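You operate a simulated robot arm through the tools that you are given. There is no shell and no other tool.

Carry out the task below with a simulated robot arm. There is one attempt and no reset: what you move stays moved.

Task
Change the bolt in the M16 bush for the black one from the M16 drawer.
Fine: by hand; the old bolt hangs in the middle of the red rack; run the new one down till amber; shut the drawer.

Only the result counts: the job must be done as asked and must still hold three seconds after the hand-in. Knocking over, shifting, dropping, spilling or breaking anything else fails it.

Robot
A 7-joint arm with a three-finger gripper, fixed in place. Base frame: the origin is at the foot of the arm, x ahead of it, y to its left, z up. Readings come in cm, degrees, newtons and seconds.
With the tool pointing down near the work surface it reaches from about 10 to 86 cm from the base axis. Its first joint turns from -166.0 to 166.0 degrees. Payload 2.94 kg.
The tool frame sits at the grasp point between the pads (the TCP): z along the fingers, y along the line on which they close. The tips reach 3 cm beyond it. The gripper opens to 13.2 cm. The gripper's body begins 10.7 cm behind the TCP.
Orientation is that of the tool frame in the base frame, as a unit quaternion [x, y, z, w]. With the fingers straight down and closing along the base's y, the tool's x points along the base's -x, its y along +y and its z along -z.

Tools
- The arm moves only by the tool drive_tool. Its argument "plan" is a list of rows, each an object of numbers (a shift or turn left out is 0, a gripper value left out holds the last): "rx", "ry", "rz": the turn, a rotation vector about the tool's x, y, z in degrees; "dx", "dy", "dz": the shift along the tool's x, y, z in cm; "fingers": the opening, from 0 (shut) to 1 (fully open). In form: [{"rx": .., "ry": .., "rz": .., "dx": .., "dy": .., "dz": .., "fingers": ..}, ...]. A call has 1 to 20 rows; each row shifts and turns the commanded pose from where the row before left it, along the tool's axes as they then stand. A row lasts 0.2 s, in which the tool goes at most 5 cm and 8.6 degrees; a call with a longer step from one row to the next is refused whole, and so is a gripper value outside its range. Where a pose cannot be reached the arm comes as near as it can. A force on the tool above 40 N (or 10 N above the force at the start of the call, whichever is more), or a blocked arm, ends the call early, and 0.2 s more pass. Each finger halts on what it meets, pressing with about 39 N; the grip force reading is that of the motor and also rises with nothing between the fingers. The clock runs only during rows and for 0.2 s after the last one: add rows that do not move to give the fingers time. It gives the time, the measured TCP pose, the force on the tool (base axes), the opening and the grip force at its end, in the units of the frame above (readings bear some noise), with the torque about the TCP (base axes, N m) and any sound that the robot's microphone picked up.
- Cameras (640 x 400 px; columns grow to the right, rows downward): "scene" is fixed at [22.04, -50.19, 174.69]; the picture's right is [0.87, -0.49, 0.00], its down [-0.35, -0.62, -0.70] and it looks along [0.35, 0.61, -0.71] (base axes); focal length 356 px, centre (320, 200). "wrist" rides on the gripper at [7.2, 0.3, -14.4] in the tool frame; the picture's right is [-0.04, 1.00, 0.00], its down [-0.88, -0.04, -0.48] and it looks along [-0.48, -0.02, 0.88] (tool axes); focal length 256 px, centre (320, 200). There is no depth. A picture from a camera that has moved, and an enlarged one, comes with that camera's place and axes in the base frame and with its lens.
- camera(camera): a new picture of that camera. No time passes.
- slide_trunk(by): slides the trunk up (or, below 0, down) by that many cm; the arm rides with it, the base frame stays. It gives what a move gives, with no picture.
- close_up(camera, box): a new picture of the part [left, top, right, bottom] of that camera's present view, enlarged. No time passes.
- sign_off(): hands the job in; it is judged then, once.

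Nothing tells you positions but the pictures and the camera data. Unless the task says otherwise, let go and move clear before handing in.

The tools are called after ">>>" by a JSON object that holds its "method" and its "body". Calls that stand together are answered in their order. drive_tool: Moves the arm, as the interface text tells. Its arguments: {"type":"object","properties":{"plan":{"type":"array","items":{"type":"object","properties":{"rx":{"type":"number"},"ry":{"type":"number"},"rz":{"type":"number"},"dx":{"type":"number"},"dy":{"type":"number"},"dz":{"type":"number"},"fingers":{"type":"number"}}}}},"required":["plan"]} The other tools are called the same way: slide_trunk (by) slides the trunk up or down; camera (camera) takes a picture; close_up (camera, box) takes an enlarged picture of a part of a camera's view; sign_off () hands the job in.

At the start:

```text
t: 0.0
ee_pos: [42.59, 41.12, 126.54]
orientation: [0.001, 1.0, 0.0, 0.0]
contact_force: [0.0, 0.3, -0.5]
wrist_torque: [0.0, 0.02, -0.02]
grip_width: 13.21
grip_force: 0.1
trunk travel left (down, up): [-40.0, 14.0]
```

scene: 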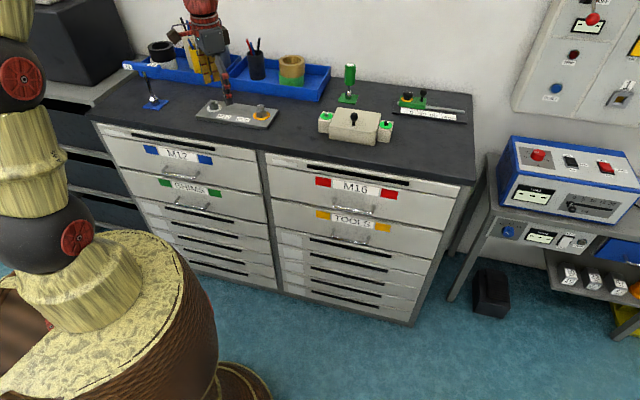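
wrist: 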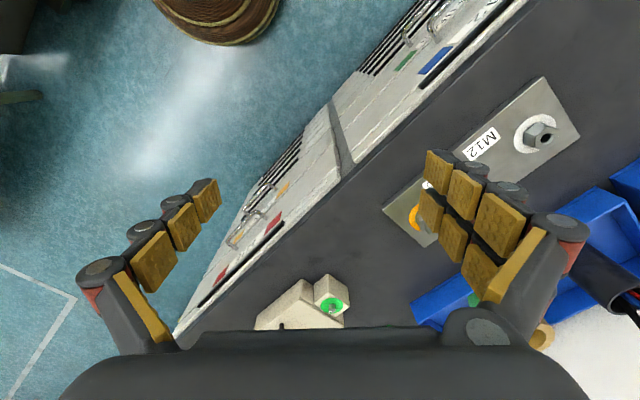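

I see a workbench with drawers labelled M12, SHIMS, M16 and TOOLS, a plate with bushes on top and some racks. I'll take close-ups before moving anything.

>>> {"method": "close_up", "body": {"camera": "scene", "box": [120, 40, 300, 152]}}

>>> {"method": "close_up", "body": {"camera": "scene", "box": [300, 50, 480, 162]}}

>>> {"method": "close_up", "body": {"camera": "scene", "box": [250, 140, 480, 284]}}

>>> {"method": "close_up", "body": {"camera": "wrist", "box": [360, 60, 640, 260]}}

```text
3.56 times, centred on (210, 96) of scene
camera zoom: at [22.04, -50.19, 174.69], right [0.87, -0.49, 0.0], down [-0.35, -0.62, -0.7], along [0.35, 0.61, -0.71], focal length 1267 px, centre (711, 570)
```

zoom: 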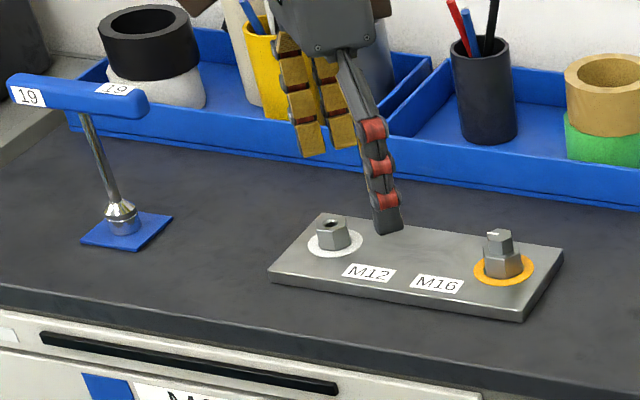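

```text
3.56 times, centred on (390, 106) of scene
camera zoom: at [22.04, -50.19, 174.69], right [0.87, -0.49, 0.0], down [-0.35, -0.62, -0.7], along [0.35, 0.61, -0.71], focal length 1267 px, centre (71, 534)
```

zoom: 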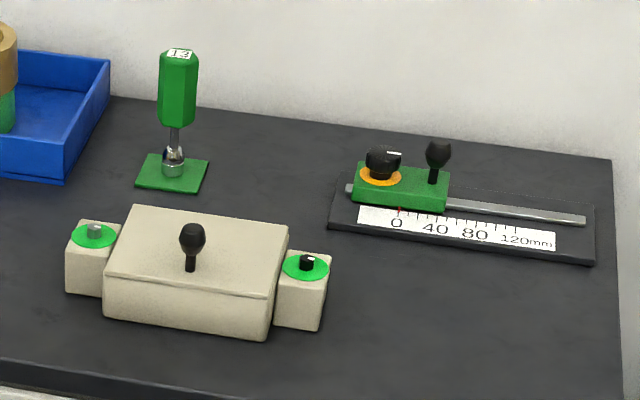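

```text
2.78 times, centred on (365, 212) of scene
camera zoom: at [22.04, -50.19, 174.69], right [0.87, -0.49, 0.0], down [-0.35, -0.62, -0.7], along [0.35, 0.61, -0.71], focal length 990 px, centre (195, 167)
```

zoom: 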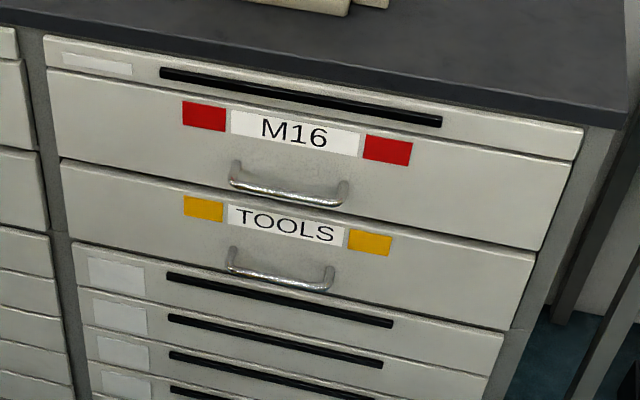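

```text
2.00 times, centred on (500, 160) of wrist
camera zoom: at [35.25, 41.35, 140.85], right [0.04, 1.0, 0.0], down [0.88, -0.04, 0.48], along [0.48, -0.02, -0.88], focal length 512 px, centre (-40, 280)
```

zoom: 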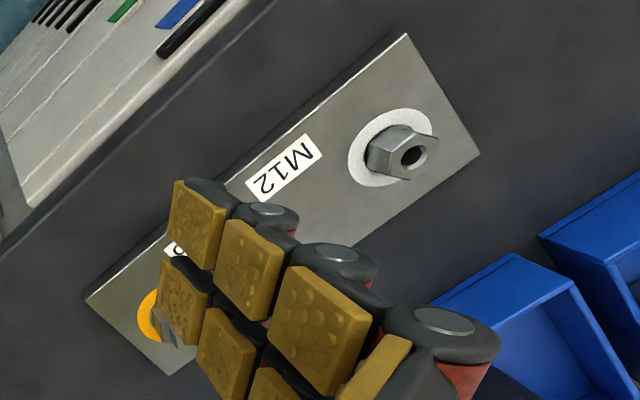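

The M16 bush is on the steel plate on the bench, at roughly (59, 58). I can't find a red rack yet, so I'll zoom in on the rest of the scene.

>>> {"method": "close_up", "body": {"camera": "scene", "box": [440, 0, 640, 125]}}

>>> {"method": "close_up", "body": {"camera": "scene", "box": [440, 120, 640, 330]}}

>>> {"method": "close_up", "body": {"camera": "scene", "box": [90, 0, 350, 110]}}

>>> {"method": "close_up", "body": {"camera": "scene", "box": [0, 0, 200, 220]}}

>>> {"method": "close_up", "body": {"camera": "wrist", "box": [0, 0, 320, 200]}}

```text
3.20 times, centred on (540, 62) of scene
camera zoom: at [22.04, -50.19, 174.69], right [0.87, -0.49, 0.0], down [-0.35, -0.62, -0.7], along [0.35, 0.61, -0.71], focal length 1140 px, centre (-384, 640)
```

zoom: 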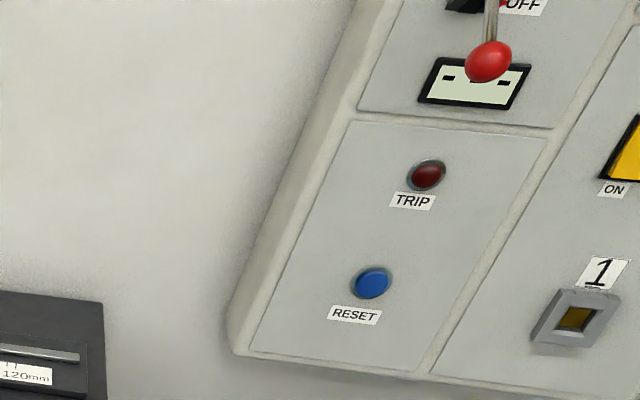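

```text
1.90 times, centred on (540, 225) of scene
camera zoom: at [22.04, -50.19, 174.69], right [0.87, -0.49, 0.0], down [-0.35, -0.62, -0.7], along [0.35, 0.61, -0.71], focal length 679 px, centre (-99, 152)
```

zoom: 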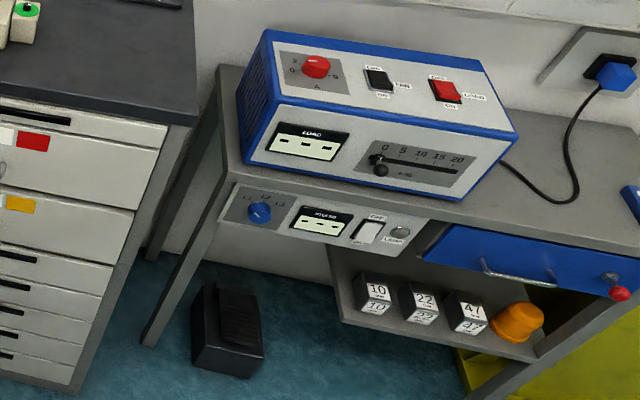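

```text
2.46 times, centred on (220, 55) of scene
camera zoom: at [22.04, -50.19, 174.69], right [0.87, -0.49, 0.0], down [-0.35, -0.62, -0.7], along [0.35, 0.61, -0.71], focal length 877 px, centre (566, 557)
```

zoom: 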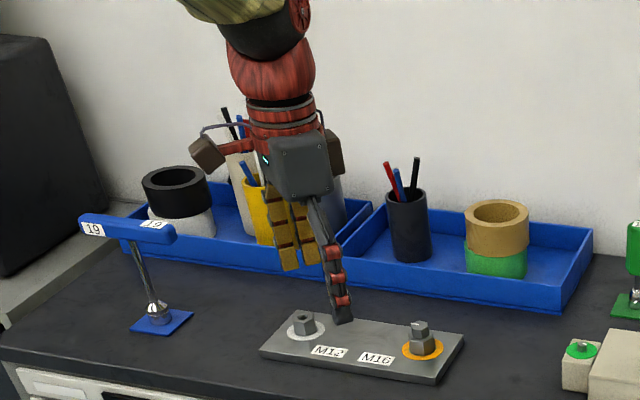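

```text
1.82 times, centred on (100, 110) of scene
camera zoom: at [22.04, -50.19, 174.69], right [0.87, -0.49, 0.0], down [-0.35, -0.62, -0.7], along [0.35, 0.61, -0.71], focal length 648 px, centre (720, 364)
```

zoom: 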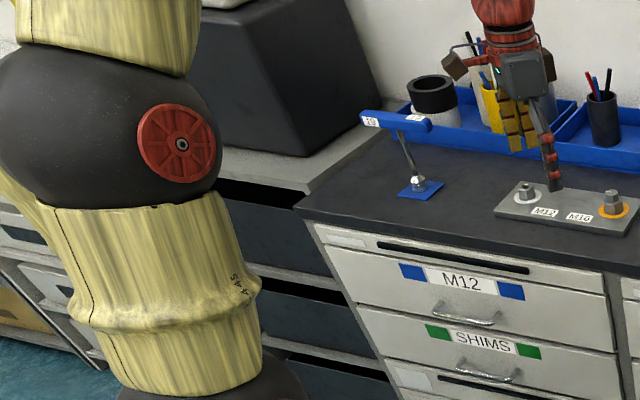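

```text
2.00 times, centred on (160, 100) of wrist
camera zoom: at [35.25, 41.35, 140.85], right [0.04, 1.0, 0.0], down [0.88, -0.04, 0.48], along [0.48, -0.02, -0.88], focal length 512 px, centre (640, 400)
```

zoom: 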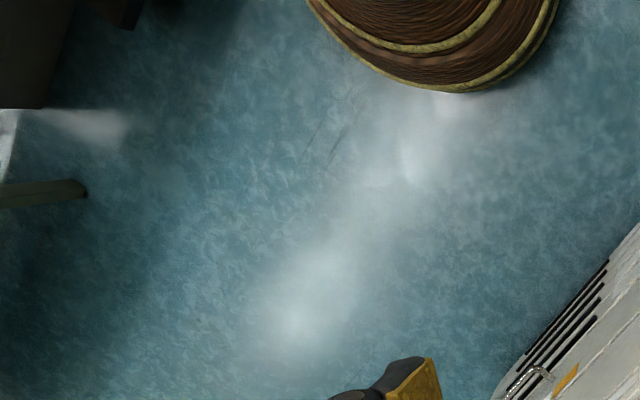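

No red rack shows yet; it may be inside the M16 drawer, which has red tags. I'll turn the wrist 45° to square up with the bench and look from there.

>>> {"method": "drive_tool", "body": {"plan": [{"rz": -7.5}, {"rz": -7.5}, {"rz": -7.5}, {"rz": -7.5}, {"rz": -7.5}, {"rz": -7.5}, {}]}}

>>> {"method": "camera", "body": {"camera": "wrist"}}

>>> {"method": "camera", "body": {"camera": "scene"}}

```text
t: 1.6
ee_pos: [42.51, 41.02, 126.45]
orientation: [-0.384, 0.924, 0.0, 0.0]
contact_force: [1.1, 0.8, 0.8]
wrist_torque: [0.02, 0.0, 0.0]
grip_width: 13.19
grip_force: 0.0
trunk travel left (down, up): [-40.0, 14.0]
```

```text
taken
camera wrist: at [37.16, 36.13, 140.9], right [-0.68, 0.74, 0.0], down [0.65, 0.6, 0.48], along [0.35, 0.32, -0.88], focal length 256 px, centre (320, 200)
```

wrist: 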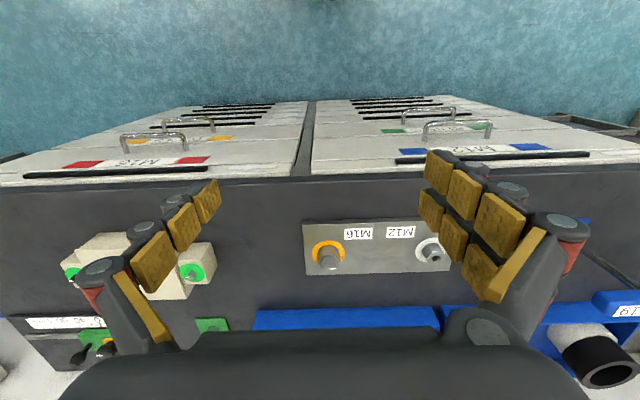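

```text
taken
```

scene: 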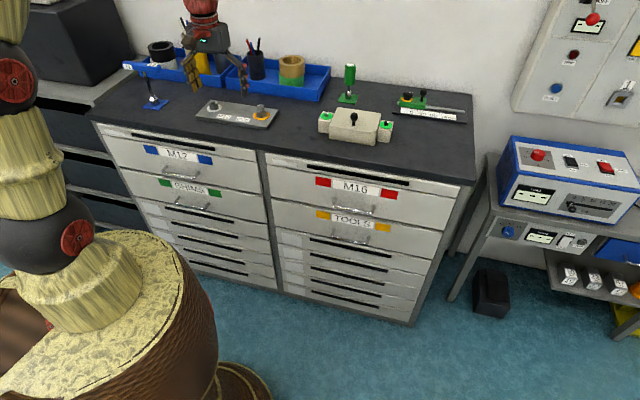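

>>> {"method": "close_up", "body": {"camera": "wrist", "box": [296, 210, 456, 310]}}

>>> {"method": "close_up", "body": {"camera": "scene", "box": [190, 90, 290, 152]}}

>>> {"method": "close_up", "body": {"camera": "wrist", "box": [0, 220, 240, 370]}}

```text
4.00 times, centred on (376, 260) of wrist
camera zoom: at [37.16, 36.13, 140.9], right [-0.68, 0.74, 0.0], down [0.65, 0.6, 0.48], along [0.35, 0.32, -0.88], focal length 1024 px, centre (96, -40)
```

zoom: 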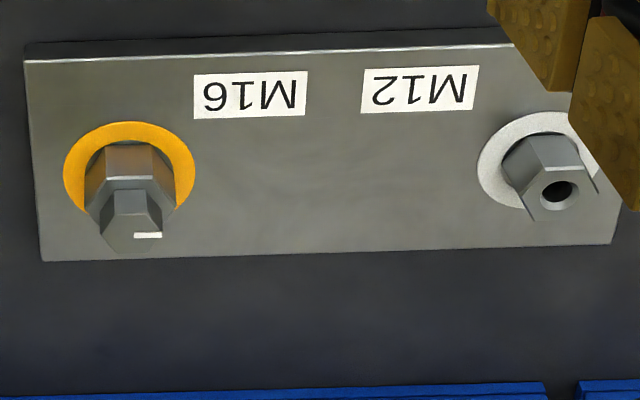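

```text
6.40 times, centred on (240, 121) of scene
camera zoom: at [22.04, -50.19, 174.69], right [0.87, -0.49, 0.0], down [-0.35, -0.62, -0.7], along [0.35, 0.61, -0.71], focal length 2281 px, centre (832, 706)
```

zoom: 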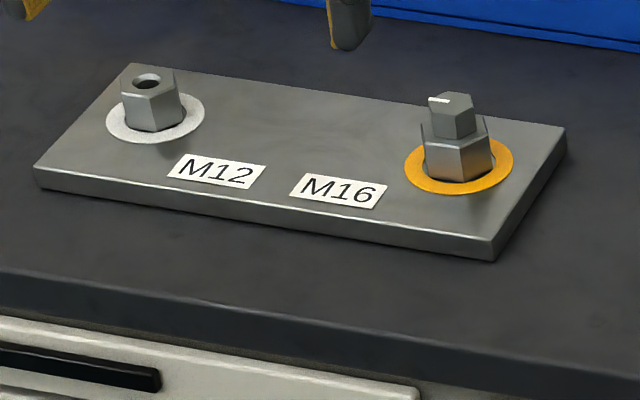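

```text
2.67 times, centred on (120, 295) of wrist
camera zoom: at [37.16, 36.13, 140.9], right [-0.68, 0.74, 0.0], down [0.65, 0.6, 0.48], along [0.35, 0.32, -0.88], focal length 683 px, centre (853, -53)
```

zoom: 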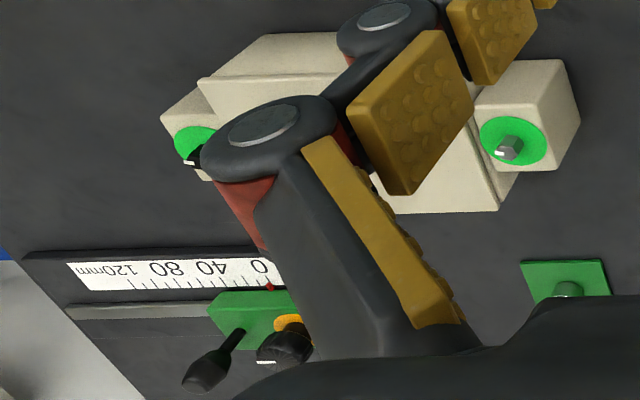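

>>> {"method": "close_up", "body": {"camera": "wrist", "box": [80, 90, 240, 190]}}

>>> {"method": "close_up", "body": {"camera": "scene", "box": [300, 165, 420, 240]}}

```text
4.00 times, centred on (160, 140) of wrist
camera zoom: at [37.16, 36.13, 140.9], right [-0.68, 0.74, 0.0], down [0.65, 0.6, 0.48], along [0.35, 0.32, -0.88], focal length 1024 px, centre (960, 440)
```

zoom: 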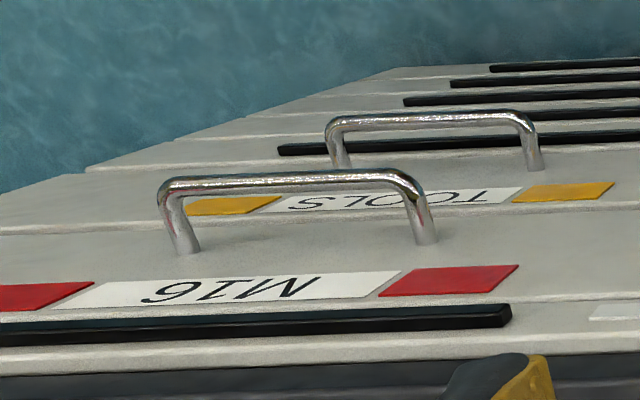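

```text
5.33 times, centred on (360, 202) of scene
camera zoom: at [22.04, -50.19, 174.69], right [0.87, -0.49, 0.0], down [-0.35, -0.62, -0.7], along [0.35, 0.61, -0.71], focal length 1900 px, centre (107, 187)
```

zoom: 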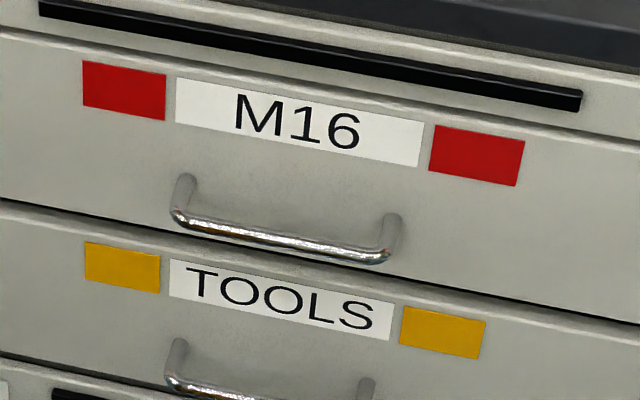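

The M16 handle bar is centred at about (74.5, 19, 83), roughly 66 cm out along the bench normal. I'll move in front of it, stay high, and turn the tool to point at the drawer with the fingers closing vertically.

>>> {"method": "drive_tool", "body": {"plan": [{"dx": 1.35, "dy": -4.75}, {"dx": 1.35, "dy": -4.75}, {"dx": 1.35, "dy": -4.75}, {"dx": 1.35, "dy": -4.75}, {"dx": 1.35, "dy": -4.75}, {"dx": 1.35, "dy": -4.75}, {"dx": 1.35, "dy": -4.75}, {"dx": 1.35, "dy": -4.75}, {}]}}

>>> {"method": "drive_tool", "body": {"plan": [{"rx": 4.62, "ry": -4.62, "rz": -4.62}, {"rx": 4.62, "ry": -4.62, "rz": -4.62}, {"rx": 4.62, "ry": -4.62, "rz": -4.62}, {"rx": 4.62, "ry": -4.62, "rz": -4.62}, {"rx": 4.62, "ry": -4.62, "rz": -4.62}, {"rx": 4.62, "ry": -4.62, "rz": -4.62}, {"rx": 4.62, "ry": -4.62, "rz": -4.62}, {"rx": 4.62, "ry": -4.62, "rz": -4.62}, {}]}}

>>> {"method": "camera", "body": {"camera": "scene"}}

>>> {"method": "camera", "body": {"camera": "wrist"}}

```text
t: 3.6
ee_pos: [61.81, 6.93, 126.53]
orientation: [-0.383, 0.924, -0.001, 0.0]
contact_force: [0.8, -0.6, -0.6]
wrist_torque: [-0.07, 0.0, 0.01]
grip_width: 13.21
grip_force: 0.0
trunk travel left (down, up): [-40.0, 14.0]
```

```text
t: 5.6
ee_pos: [62.1, 6.67, 126.46]
orientation: [-0.607, 0.667, -0.166, 0.4]
contact_force: [0.4, 0.6, 0.0]
wrist_torque: [0.01, 0.02, 0.02]
grip_width: 13.21
grip_force: 0.1
trunk travel left (down, up): [-40.0, 14.0]
```

```text
taken
```

scene: 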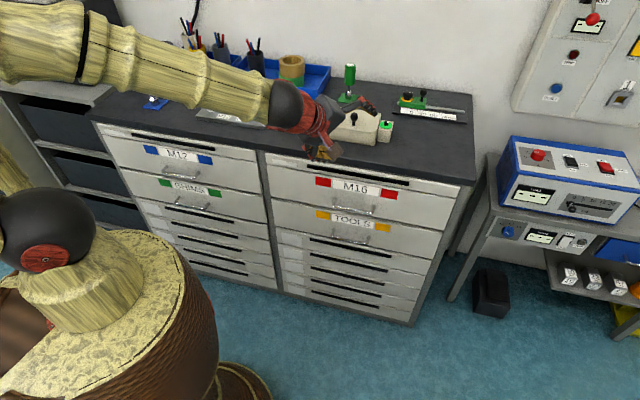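

```text
taken
camera wrist: at [51.61, -4.08, 132.81], right [-0.68, 0.25, -0.69], down [-0.37, 0.69, 0.62], along [0.63, 0.68, -0.38], focal length 256 px, centre (320, 200)
```

wrist: 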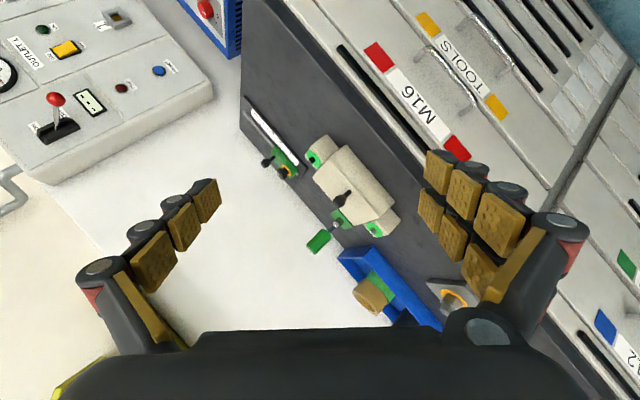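

>>> {"method": "drive_tool", "body": {"plan": [{"rx": 4.62, "ry": -4.62, "rz": -4.62}, {"rx": 4.62, "ry": -4.62, "rz": -4.62}, {"rx": 4.62, "ry": -4.62, "rz": -4.62}, {"rx": 4.62, "ry": -4.62, "rz": -4.62}, {"rx": 4.62, "ry": -4.62, "rz": -4.62}, {"rx": 4.62, "ry": -4.62, "rz": -4.62}, {"rx": 4.62, "ry": -4.62, "rz": -4.62}, {}]}}

>>> {"method": "camera", "body": {"camera": "scene"}}

>>> {"method": "camera", "body": {"camera": "wrist"}}

```text
t: 7.4
ee_pos: [61.87, 7.94, 140.27]
orientation: [0.667, -0.485, 0.202, -0.528]
contact_force: [0.1, -0.5, -1.2]
wrist_torque: [-0.01, 0.01, 0.04]
grip_width: 13.18
grip_force: 0.0
out of reach, approached as far as the arm can: row 2, 3, 4, 5, 6, 7
trunk travel left (down, up): [-40.0, 14.0]
```

```text
taken
```

scene: 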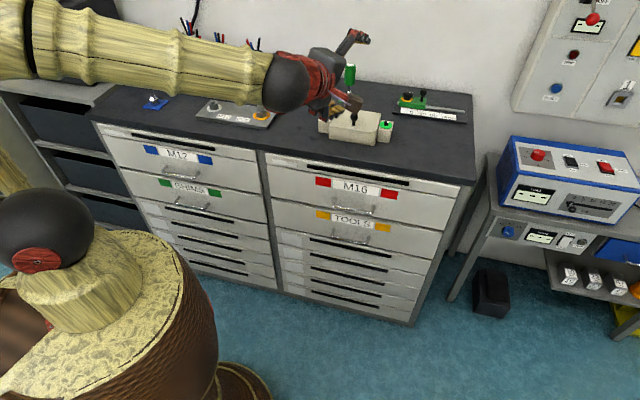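

```text
taken
camera wrist: at [53.63, -5.68, 143.39], right [-0.45, 0.06, -0.89], down [-0.75, 0.51, 0.42], along [0.48, 0.86, -0.18], focal length 256 px, centre (320, 200)
```

wrist: 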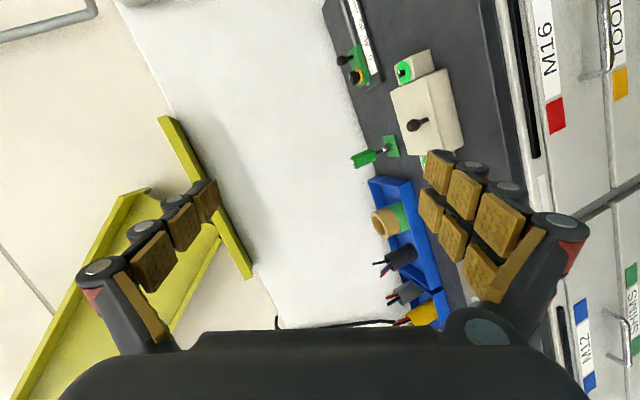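

The arm couldn't reach that fully horizontal pose at this height. I'll try a pose tilted 30° below horizontal instead.

>>> {"method": "drive_tool", "body": {"plan": [{"rx": -3.41, "ry": -3.2, "rz": -6.72}, {"rx": -3.41, "ry": -3.2, "rz": -6.72}, {"rx": -3.41, "ry": -3.2, "rz": -6.72}, {}]}}

```text
t: 8.4
ee_pos: [62.04, 8.87, 142.38]
orientation: [0.802, -0.334, 0.189, -0.458]
contact_force: [0.3, 0.3, -0.5]
wrist_torque: [-0.01, 0.01, -0.02]
grip_width: 13.21
grip_force: 0.1
out of reach, approached as far as the arm can: row 2, 3
trunk travel left (down, up): [-40.0, 14.0]
```

The 30°-down orientation is reached. Next I'll lower the trunk to drawer height.

>>> {"method": "slide_trunk", "body": {"by": -40}}

>>> {"method": "camera", "body": {"camera": "wrist"}}

>>> {"method": "camera", "body": {"camera": "scene"}}

```text
t: 12.2
ee_pos: [62.2, 8.74, 102.38]
orientation: [0.801, -0.335, 0.19, -0.458]
contact_force: [-0.4, -0.2, 0.2]
wrist_torque: [0.0, -0.01, -0.04]
grip_width: 13.22
grip_force: 0.0
trunk travel left (down, up): [0.0, 54.0]
```

```text
taken
camera wrist: at [58.31, -5.26, 109.36], right [-0.39, -0.32, -0.86], down [-0.89, 0.35, 0.28], along [0.21, 0.88, -0.43], focal length 256 px, centre (320, 200)
```

wrist: 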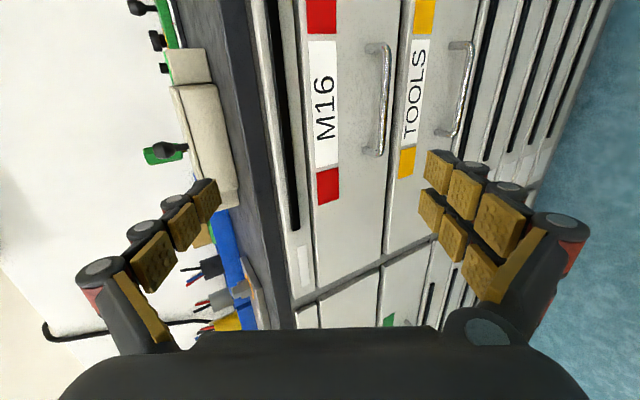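

```text
taken
```

scene: 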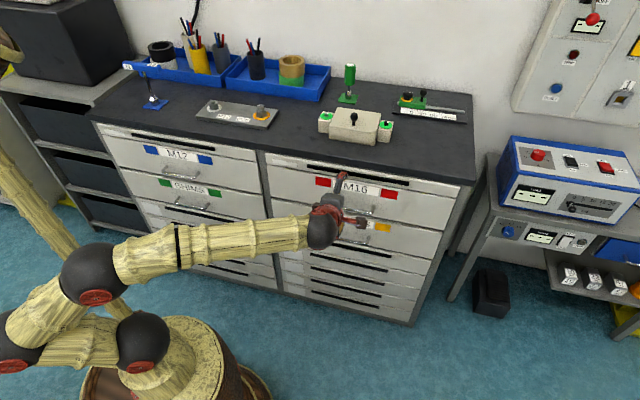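

>>> {"method": "close_up", "body": {"camera": "wrist", "box": [280, 20, 480, 180]}}

```text
2.50 times, centred on (380, 100) of wrist
camera zoom: at [58.31, -5.26, 109.36], right [-0.39, -0.32, -0.86], down [-0.89, 0.35, 0.28], along [0.21, 0.88, -0.43], focal length 640 px, centre (170, 450)
```

zoom: 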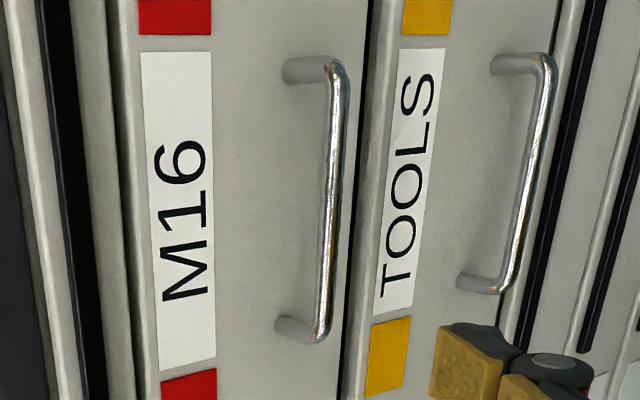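

The handle bar is at about (74.5, 18.5, 82.8). I'll move to a pre-grasp point 10 cm back along the tool axis and narrow the fingers.

>>> {"method": "drive_tool", "body": {"plan": [{"dx": 0.44, "dy": 2.23, "dz": 3.35, "fingers": 0.2}, {"dx": 0.44, "dy": 2.23, "dz": 3.35}, {"dx": 0.44, "dy": 2.23, "dz": 3.35}, {"dx": 0.44, "dy": 2.23, "dz": 3.35}, {}, {}, {}, {}]}}

>>> {"method": "camera", "body": {"camera": "wrist"}}

>>> {"method": "close_up", "body": {"camera": "scene", "box": [260, 140, 460, 280]}}

```text
t: 14.0
ee_pos: [70.59, 15.88, 95.01]
orientation: [0.804, -0.342, 0.184, -0.45]
contact_force: [0.2, -0.3, 1.2]
wrist_torque: [0.02, 0.0, 0.02]
grip_width: 2.61
grip_force: 0.0
out of reach, approached as far as the arm can: row 1, 2, 3, 4
trunk travel left (down, up): [0.0, 54.0]
```

```text
taken
camera wrist: at [66.91, 1.79, 102.31], right [-0.41, -0.33, -0.85], down [-0.89, 0.36, 0.29], along [0.21, 0.87, -0.44], focal length 256 px, centre (320, 200)
```

wrist: 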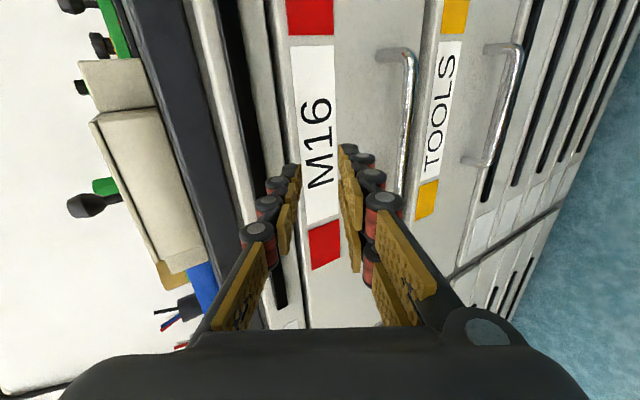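

```text
2.86 times, centred on (360, 210) of scene
camera zoom: at [22.04, -50.19, 174.69], right [0.87, -0.49, 0.0], down [-0.35, -0.62, -0.7], along [0.35, 0.61, -0.71], focal length 1018 px, centre (206, 171)
```

zoom: 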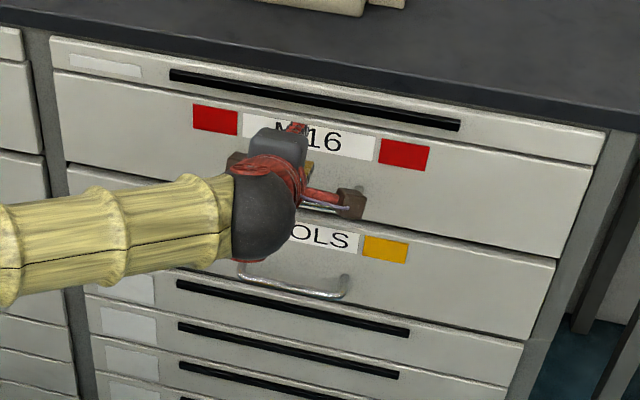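

The arm can't get that low at 30° tilt, so I'll tilt to about 45° below horizontal and check.

>>> {"method": "drive_tool", "body": {"plan": [{"rx": -5, "dz": -1}, {"rx": -5, "dz": -1}, {"rx": -5, "dz": -1}, {}]}}

```text
t: 15.0
ee_pos: [68.88, 13.92, 96.92]
orientation: [0.854, -0.358, 0.143, -0.349]
contact_force: [-0.7, -0.1, 1.0]
wrist_torque: [0.0, 0.03, 0.03]
grip_width: 2.64
grip_force: 0.1
trunk travel left (down, up): [0.0, 54.0]
```

>>> {"method": "drive_tool", "body": {"plan": [{"dx": 0.385, "dy": 2.35, "dz": 3.57}, {"dx": 0.385, "dy": 2.35, "dz": 3.57}, {}]}}

>>> {"method": "camera", "body": {"camera": "wrist"}}

```text
t: 15.8
ee_pos: [70.71, 14.92, 88.73]
orientation: [0.854, -0.358, 0.144, -0.35]
contact_force: [0.1, 0.3, -0.3]
wrist_torque: [0.01, 0.0, -0.01]
grip_width: 2.65
grip_force: 0.1
trunk travel left (down, up): [0.0, 54.0]
```

```text
taken
camera wrist: at [68.46, 2.42, 98.7], right [-0.54, -0.47, -0.7], down [-0.83, 0.41, 0.37], along [0.11, 0.78, -0.61], focal length 256 px, centre (320, 200)
```

wrist: 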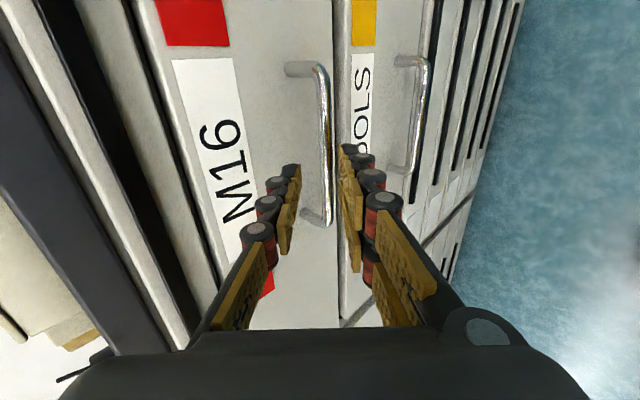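

The tool is lined up. The bar sits about 0.45 cm low of the tool axis, so I'll correct for that and advance most of the way.

>>> {"method": "drive_tool", "body": {"plan": [{"dy": 0.45, "dz": 1.0}, {"dz": 1.5}, {"dz": 1.5}, {"dz": 1.0}, {}]}}

>>> {"method": "camera", "body": {"camera": "wrist"}}

```text
t: 17.0
ee_pos: [72.89, 16.94, 84.84]
orientation: [0.854, -0.357, 0.144, -0.349]
contact_force: [0.5, 0.4, -0.7]
wrist_torque: [-0.01, -0.02, 0.02]
grip_width: 2.63
grip_force: 0.1
trunk travel left (down, up): [0.0, 54.0]
```

```text
taken
camera wrist: at [70.66, 4.42, 94.78], right [-0.54, -0.47, -0.7], down [-0.83, 0.41, 0.37], along [0.11, 0.78, -0.61], focal length 256 px, centre (320, 200)
```

wrist: 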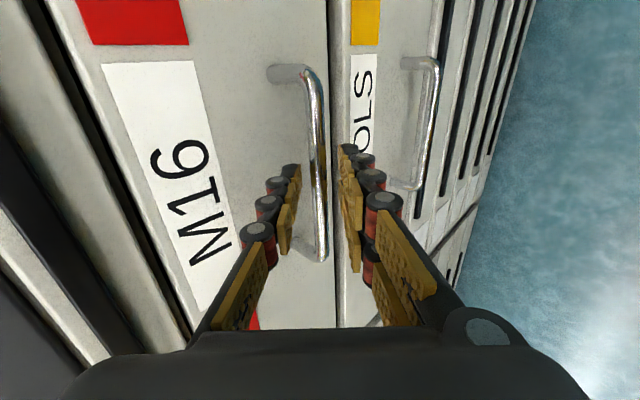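

The bar is between the fingers about 1.2 cm past the TCP, so I'll close on it now.

>>> {"method": "drive_tool", "body": {"plan": [{"fingers": 0.0}, {}, {}, {}]}}

>>> {"method": "camera", "body": {"camera": "wrist"}}

```text
t: 18.0
ee_pos: [72.99, 16.84, 84.8]
orientation: [0.854, -0.357, 0.145, -0.35]
contact_force: [1.0, 0.0, 1.9]
wrist_torque: [-0.19, -0.27, 0.28]
grip_width: 1.13
grip_force: 38.0
trunk travel left (down, up): [0.0, 54.0]
```

```text
taken
camera wrist: at [70.65, 4.42, 94.81], right [-0.54, -0.47, -0.7], down [-0.83, 0.41, 0.37], along [0.11, 0.78, -0.61], focal length 256 px, centre (320, 200)
```

wrist: 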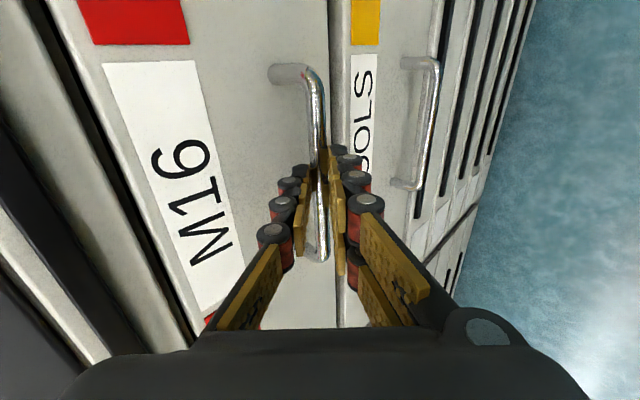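

The grip is firm at 1.13 cm, so I'll pull the drawer straight out along the bench normal.

>>> {"method": "drive_tool", "body": {"plan": [{"dy": 0.36, "dz": -0.35}, {"dy": 0.72, "dz": -0.7}, {"dy": 1.07, "dz": -1.05}, {"dy": 1.07, "dz": -1.05}, {"dy": 1.07, "dz": -1.05}, {}]}}

>>> {"method": "camera", "body": {"camera": "scene"}}

```text
t: 19.4
ee_pos: [68.63, 12.69, 84.76]
orientation: [0.854, -0.358, 0.144, -0.35]
contact_force: [4.5, -4.2, 4.7]
wrist_torque: [-0.38, -0.44, 0.04]
grip_width: 1.12
grip_force: 38.6
trunk travel left (down, up): [0.0, 54.0]
```

```text
taken
```

scene: 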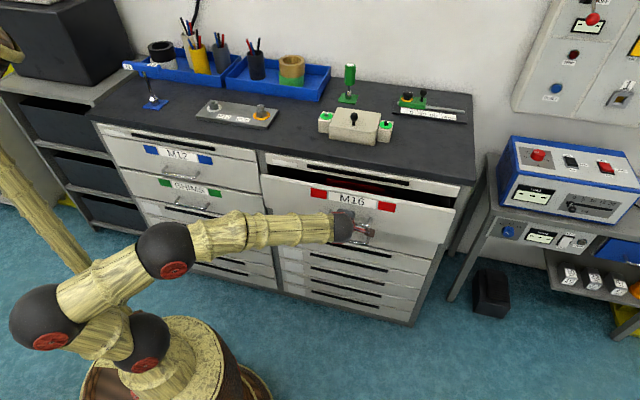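

The drawer is sliding and something red is visible inside, so I'll keep pulling.

>>> {"method": "drive_tool", "body": {"plan": [{"dy": 1.07, "dz": -1.05}, {"dy": 1.07, "dz": -1.05}, {"dy": 1.07, "dz": -1.05}, {"dy": 1.07, "dz": -1.05}, {"dy": 1.07, "dz": -1.05}, {"dy": 1.07, "dz": -1.05}, {"dy": 1.07, "dz": -1.05}, {}]}}

>>> {"method": "camera", "body": {"camera": "scene"}}

```text
t: 20.9
ee_pos: [62.47, 6.6, 84.79]
orientation: [0.855, -0.364, 0.14, -0.341]
contact_force: [10.2, -11.0, -10.9]
wrist_torque: [-1.27, -1.03, -0.39]
grip_width: 1.14
grip_force: 38.4
out of reach, approached as far as the arm can: row 5, 6, 7
trunk travel left (down, up): [0.0, 54.0]
stopped in row 7: the force on the tool passed its limit at 42 N (the readings are from after the stop); the commanded pose is now the measured one
```

```text
taken
```

scene: 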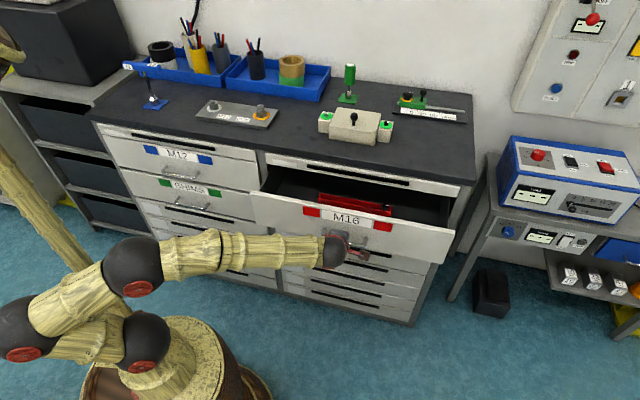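

The drawer is about 15 cm open and the red rack is inside. I'll look closer.

>>> {"method": "close_up", "body": {"camera": "scene", "box": [250, 150, 470, 270]}}

>>> {"method": "camera", "body": {"camera": "wrist"}}

```text
2.91 times, centred on (360, 210) of scene
camera zoom: at [22.04, -50.19, 174.69], right [0.87, -0.49, 0.0], down [-0.35, -0.62, -0.7], along [0.35, 0.61, -0.71], focal length 1037 px, centre (204, 171)
```

zoom: 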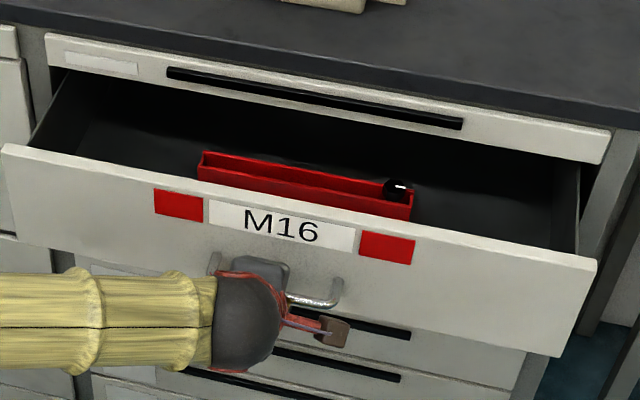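

```text
taken
camera wrist: at [60.33, -5.74, 95.04], right [-0.56, -0.47, -0.68], down [-0.82, 0.42, 0.38], along [0.11, 0.78, -0.62], focal length 256 px, centre (320, 200)
```

wrist: 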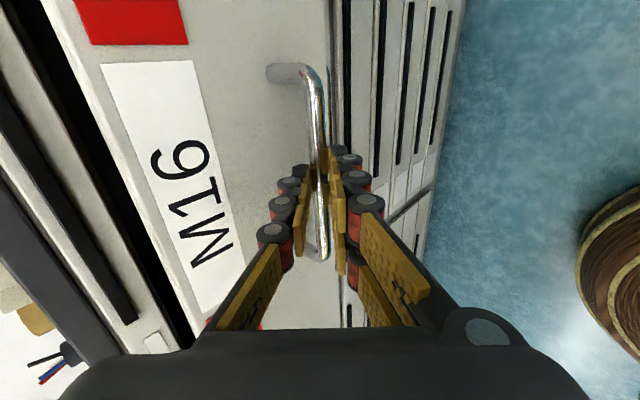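

The black bolt hangs at the far (+u) end of the red rack, close to the cabinet face, so I'd like the drawer open further. I'll release the handle, back off and bring the tool vertical to look in from above.

>>> {"method": "drive_tool", "body": {"plan": [{"fingers": 0.2}, {}, {}, {"dz": -1.5}, {"dz": -3}, {"dz": -3}, {"dz": -3}, {}]}}

```text
t: 22.7
ee_pos: [57.27, 1.85, 92.58]
orientation: [0.856, -0.362, 0.139, -0.342]
contact_force: [0.1, 0.0, -1.2]
wrist_torque: [-0.02, 0.0, 0.0]
grip_width: 2.66
grip_force: 0.1
trunk travel left (down, up): [0.0, 54.0]
```

>>> {"method": "slide_trunk", "body": {"by": 28}}

>>> {"method": "drive_tool", "body": {"plan": [{"rx": -7.8}, {"rx": -7.8}, {"rx": -7.8}, {"rx": -7.8}, {"rx": -7.8}, {"rx": -7.8}, {"rz": 8.2}, {"rz": 8.2}, {"rz": 8.2}, {"rz": 8.2}, {"rz": 8.2}, {"rz": 8.2}, {"rz": 8.2}, {"rz": 8.2}, {"rz": 8.2}, {"rz": 8.2}, {"rz": 8.2}, {}]}}

>>> {"method": "camera", "body": {"camera": "wrist"}}

>>> {"method": "camera", "body": {"camera": "scene"}}

```text
t: 25.5
ee_pos: [57.35, 1.75, 120.58]
orientation: [0.855, -0.362, 0.14, -0.343]
contact_force: [-0.2, -0.1, 0.2]
wrist_torque: [-0.01, 0.0, 0.01]
grip_width: 2.63
grip_force: 0.0
trunk travel left (down, up): [-28.0, 26.0]
```

```text
t: 29.3
ee_pos: [57.34, 1.72, 120.6]
orientation: [-0.376, 0.926, -0.008, -0.029]
contact_force: [0.4, 0.3, -0.4]
wrist_torque: [-0.01, 0.0, 0.01]
grip_width: 2.63
grip_force: 0.1
trunk travel left (down, up): [-28.0, 26.0]
```

```text
taken
camera wrist: at [52.56, -2.58, 135.36], right [-0.66, 0.75, 0.01], down [0.68, 0.6, 0.42], along [0.31, 0.28, -0.91], focal length 256 px, centre (320, 200)
```

wrist: 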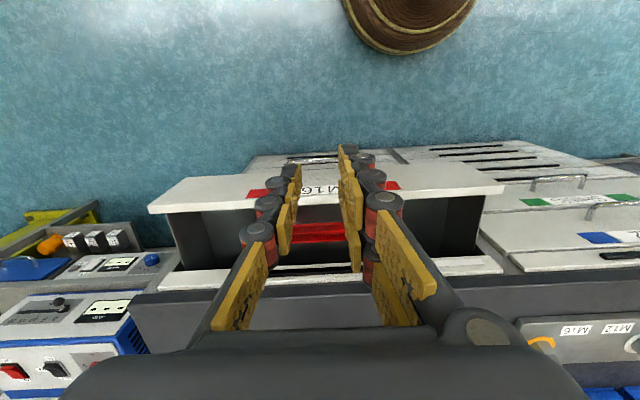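

```text
taken
```

scene: 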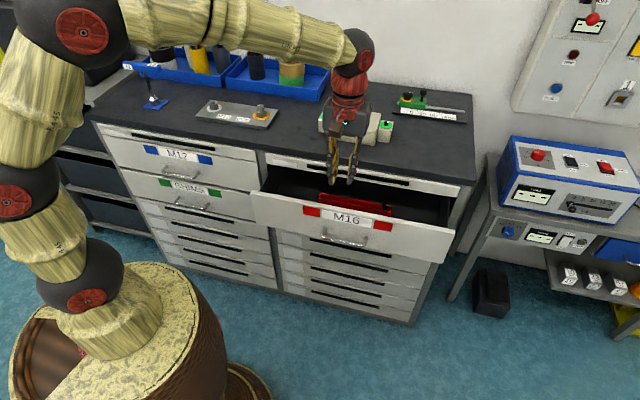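

>>> {"method": "drive_tool", "body": {"plan": [{"rx": 0.42, "ry": -3.43, "rz": -0.83}, {"dx": 2.0, "dy": -3, "fingers": 0.0}, {"dy": -3}, {"dy": -3}, {}]}}

>>> {"method": "close_up", "body": {"camera": "wrist", "box": [240, 150, 480, 300]}}

>>> {"method": "camera", "body": {"camera": "wrist"}}

```text
t: 30.5
ee_pos: [62.14, -6.01, 120.53]
orientation: [-0.382, 0.924, 0.002, 0.0]
contact_force: [0.8, -0.2, 0.7]
wrist_torque: [-0.02, 0.03, -0.01]
grip_width: 0.0
grip_force: 28.9
trunk travel left (down, up): [-28.0, 26.0]
```

```text
2.67 times, centred on (360, 225) of wrist
camera zoom: at [56.87, -11.02, 134.93], right [-0.68, 0.74, 0.0], down [0.65, 0.59, 0.48], along [0.35, 0.32, -0.88], focal length 683 px, centre (213, 133)
```

zoom: 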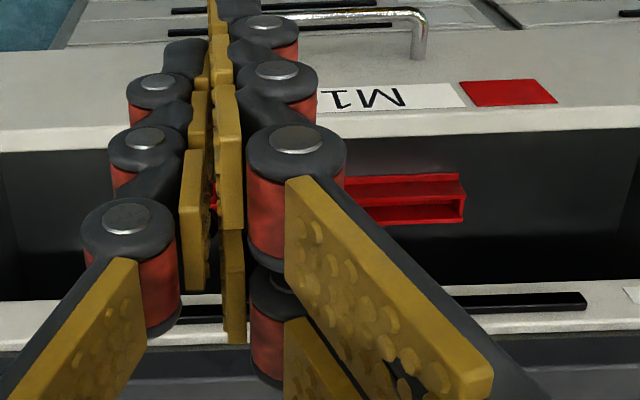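

```text
taken
camera wrist: at [56.87, -11.02, 134.93], right [-0.68, 0.74, 0.0], down [0.65, 0.59, 0.48], along [0.35, 0.32, -0.88], focal length 256 px, centre (320, 200)
```

wrist: 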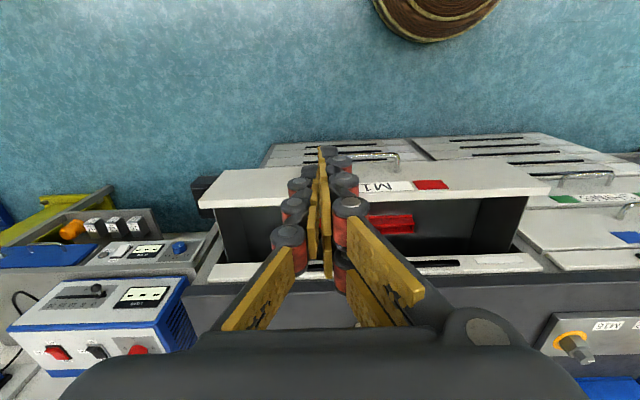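

The rack lies just behind the panel, roughly n 63–68 by the cabinet face. I'll hook the inside of the panel with closed fingers and draw the drawer out more, moving over the gap first.

>>> {"method": "drive_tool", "body": {"plan": [{"dx": -3.96, "dy": 1.76}, {"dx": -3.96, "dy": 1.76}, {"dx": -3.96, "dy": 1.76}, {"dx": -3.96, "dy": 1.76}, {"dx": -3.96, "dy": 1.76}, {"dz": 4}, {"dz": 4}, {"dz": 4}, {"dz": 3}, {}]}}

>>> {"method": "camera", "body": {"camera": "wrist"}}

>>> {"method": "close_up", "body": {"camera": "scene", "box": [250, 110, 470, 260]}}

```text
t: 32.7
ee_pos: [70.07, 14.29, 105.44]
orientation: [-0.382, 0.924, 0.001, 0.0]
contact_force: [-0.1, -0.5, -0.1]
wrist_torque: [-0.02, 0.0, 0.04]
grip_width: 0.0
grip_force: 28.5
trunk travel left (down, up): [-28.0, 26.0]
```

```text
taken
camera wrist: at [64.69, 9.3, 119.79], right [-0.68, 0.74, 0.0], down [0.65, 0.59, 0.48], along [0.35, 0.32, -0.88], focal length 256 px, centre (320, 200)
```

wrist: 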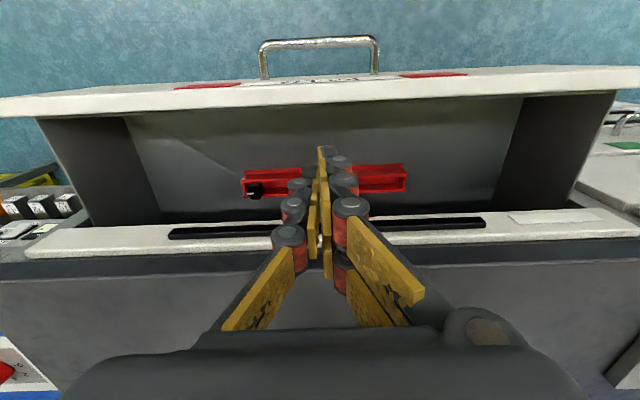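

```text
2.67 times, centred on (360, 185) of scene
camera zoom: at [22.04, -50.19, 174.69], right [0.87, -0.49, 0.0], down [-0.35, -0.62, -0.7], along [0.35, 0.61, -0.71], focal length 950 px, centre (213, 240)
```

zoom: 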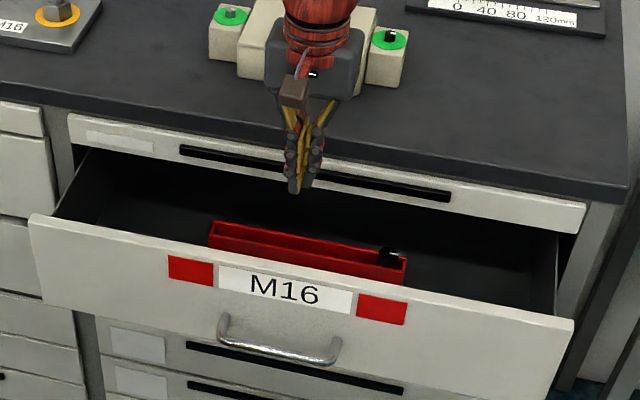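

>>> {"method": "close_up", "body": {"camera": "wrist", "box": [220, 140, 420, 220]}}

```text
3.20 times, centred on (320, 180) of wrist
camera zoom: at [64.69, 9.3, 119.79], right [-0.68, 0.74, 0.0], down [0.65, 0.59, 0.48], along [0.35, 0.32, -0.88], focal length 819 px, centre (320, 264)
```

zoom: 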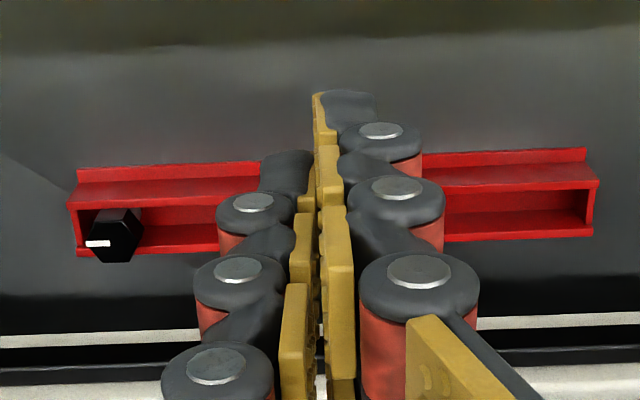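

I now place the rack at n≈65–70, partly under the cabinet edge, with the panel's inner edge at n≈56. I'll lower the closed fingers into the gap at n≈59.6 and pull.

>>> {"method": "drive_tool", "body": {"plan": [{"dz": 3}, {"dz": 3}, {"dz": 3}, {"dz": 3}, {}]}}

>>> {"method": "drive_tool", "body": {"plan": [{"dx": 1.5}, {"dx": 1}, {"dx": 0.7}, {"dx": 0.7}, {"dx": 0.7}, {"dx": 0.7}, {}]}}

>>> {"method": "camera", "body": {"camera": "wrist"}}

```text
t: 33.9
ee_pos: [69.98, 14.5, 93.58]
orientation: [-0.382, 0.924, 0.001, 0.0]
contact_force: [-0.8, 0.4, -0.2]
wrist_torque: [0.0, 0.0, 0.02]
grip_width: 0.0
grip_force: 28.9
trunk travel left (down, up): [-28.0, 26.0]
```

```text
t: 35.5
ee_pos: [66.2, 10.56, 93.54]
orientation: [-0.383, 0.924, 0.002, 0.0]
contact_force: [0.0, -0.7, 0.1]
wrist_torque: [-0.01, -0.02, 0.01]
grip_width: 0.01
grip_force: 28.7
trunk travel left (down, up): [-28.0, 26.0]
```

```text
taken
camera wrist: at [60.91, 5.6, 107.86], right [-0.68, 0.74, 0.0], down [0.65, 0.59, 0.48], along [0.35, 0.32, -0.88], focal length 256 px, centre (320, 200)
```

wrist: 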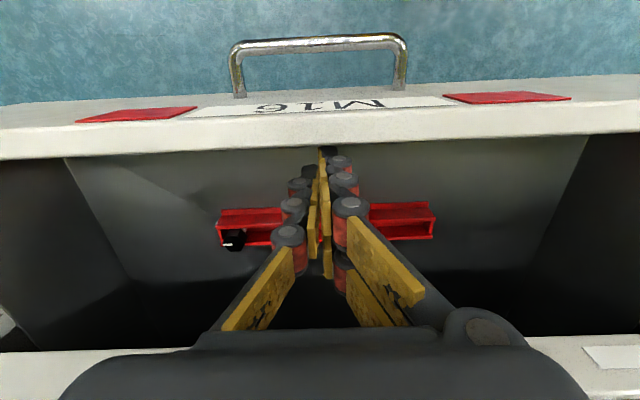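

>>> {"method": "close_up", "body": {"camera": "wrist", "box": [240, 100, 400, 200]}}

>>> {"method": "close_up", "body": {"camera": "scene", "box": [280, 150, 420, 240]}}

```text
4.00 times, centred on (320, 150) of wrist
camera zoom: at [60.91, 5.6, 107.86], right [-0.68, 0.74, 0.0], down [0.65, 0.59, 0.48], along [0.35, 0.32, -0.88], focal length 1024 px, centre (320, 400)
```

zoom: 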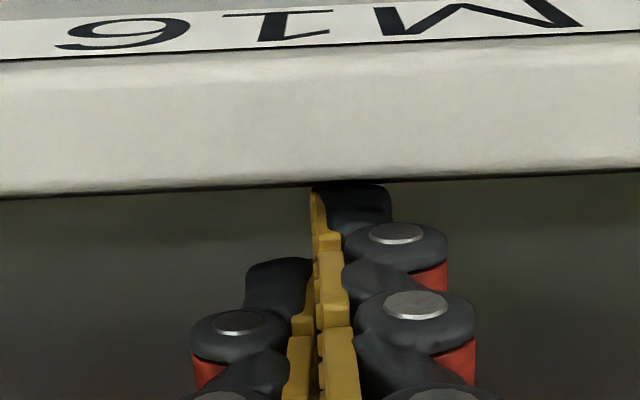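

```text
4.44 times, centred on (350, 195) of scene
camera zoom: at [22.04, -50.19, 174.69], right [0.87, -0.49, 0.0], down [-0.35, -0.62, -0.7], along [0.35, 0.61, -0.71], focal length 1584 px, centre (187, 222)
```

zoom: 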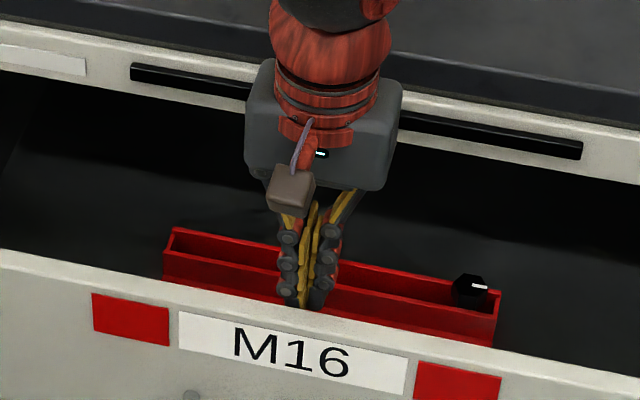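

The fingers are behind the panel and almost touching it. I'll pull in small steps and watch for the drawer moving.

>>> {"method": "drive_tool", "body": {"plan": [{"dx": 0.7}, {"dx": 0.7}, {"dx": 0.7}, {}]}}

>>> {"method": "camera", "body": {"camera": "wrist"}}

```text
t: 36.5
ee_pos: [64.71, 8.97, 93.7]
orientation: [-0.383, 0.924, 0.001, 0.0]
contact_force: [1.0, 0.8, -0.9]
wrist_torque: [0.03, -0.06, -0.01]
grip_width: 0.04
grip_force: 28.3
trunk travel left (down, up): [-28.0, 26.0]
```

```text
taken
camera wrist: at [59.34, 4.03, 107.97], right [-0.68, 0.74, 0.0], down [0.65, 0.59, 0.48], along [0.35, 0.32, -0.88], focal length 256 px, centre (320, 200)
```

wrist: 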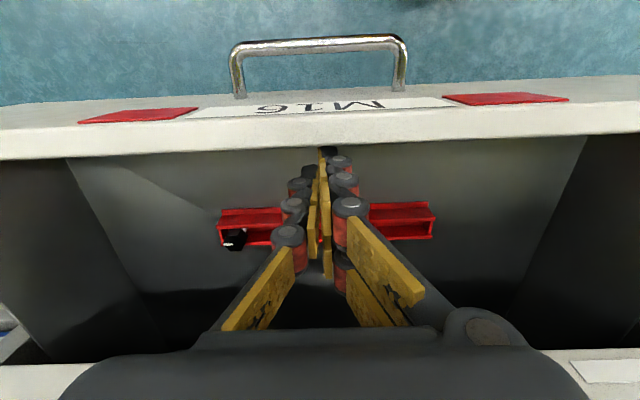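

The drawer is moving with the fingers at very low force. I'll pull about 5 cm further.

>>> {"method": "drive_tool", "body": {"plan": [{"dx": 0.8}, {"dx": 0.8}, {"dx": 0.8}, {"dx": 0.8}, {"dx": 0.8}, {"dx": 0.8}, {}]}}

>>> {"method": "camera", "body": {"camera": "scene"}}

>>> {"method": "camera", "body": {"camera": "wrist"}}

```text
t: 38.1
ee_pos: [61.28, 5.77, 93.5]
orientation: [-0.382, 0.924, 0.002, -0.001]
contact_force: [0.5, -0.7, -0.5]
wrist_torque: [0.01, 0.05, 0.0]
grip_width: 0.0
grip_force: 29.0
trunk travel left (down, up): [-28.0, 26.0]
```

```text
taken
```

scene: 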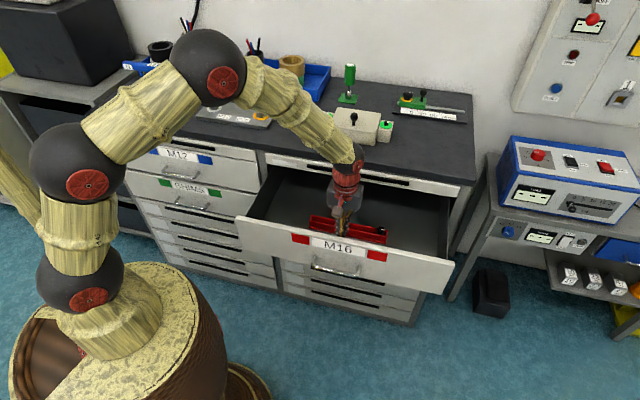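

```text
taken
camera wrist: at [55.94, 0.66, 107.83], right [-0.68, 0.74, 0.0], down [0.65, 0.59, 0.48], along [0.35, 0.32, -0.88], focal length 256 px, centre (320, 200)
```

wrist: 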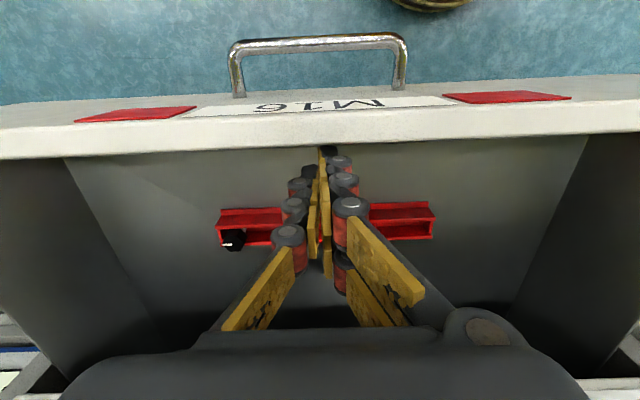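

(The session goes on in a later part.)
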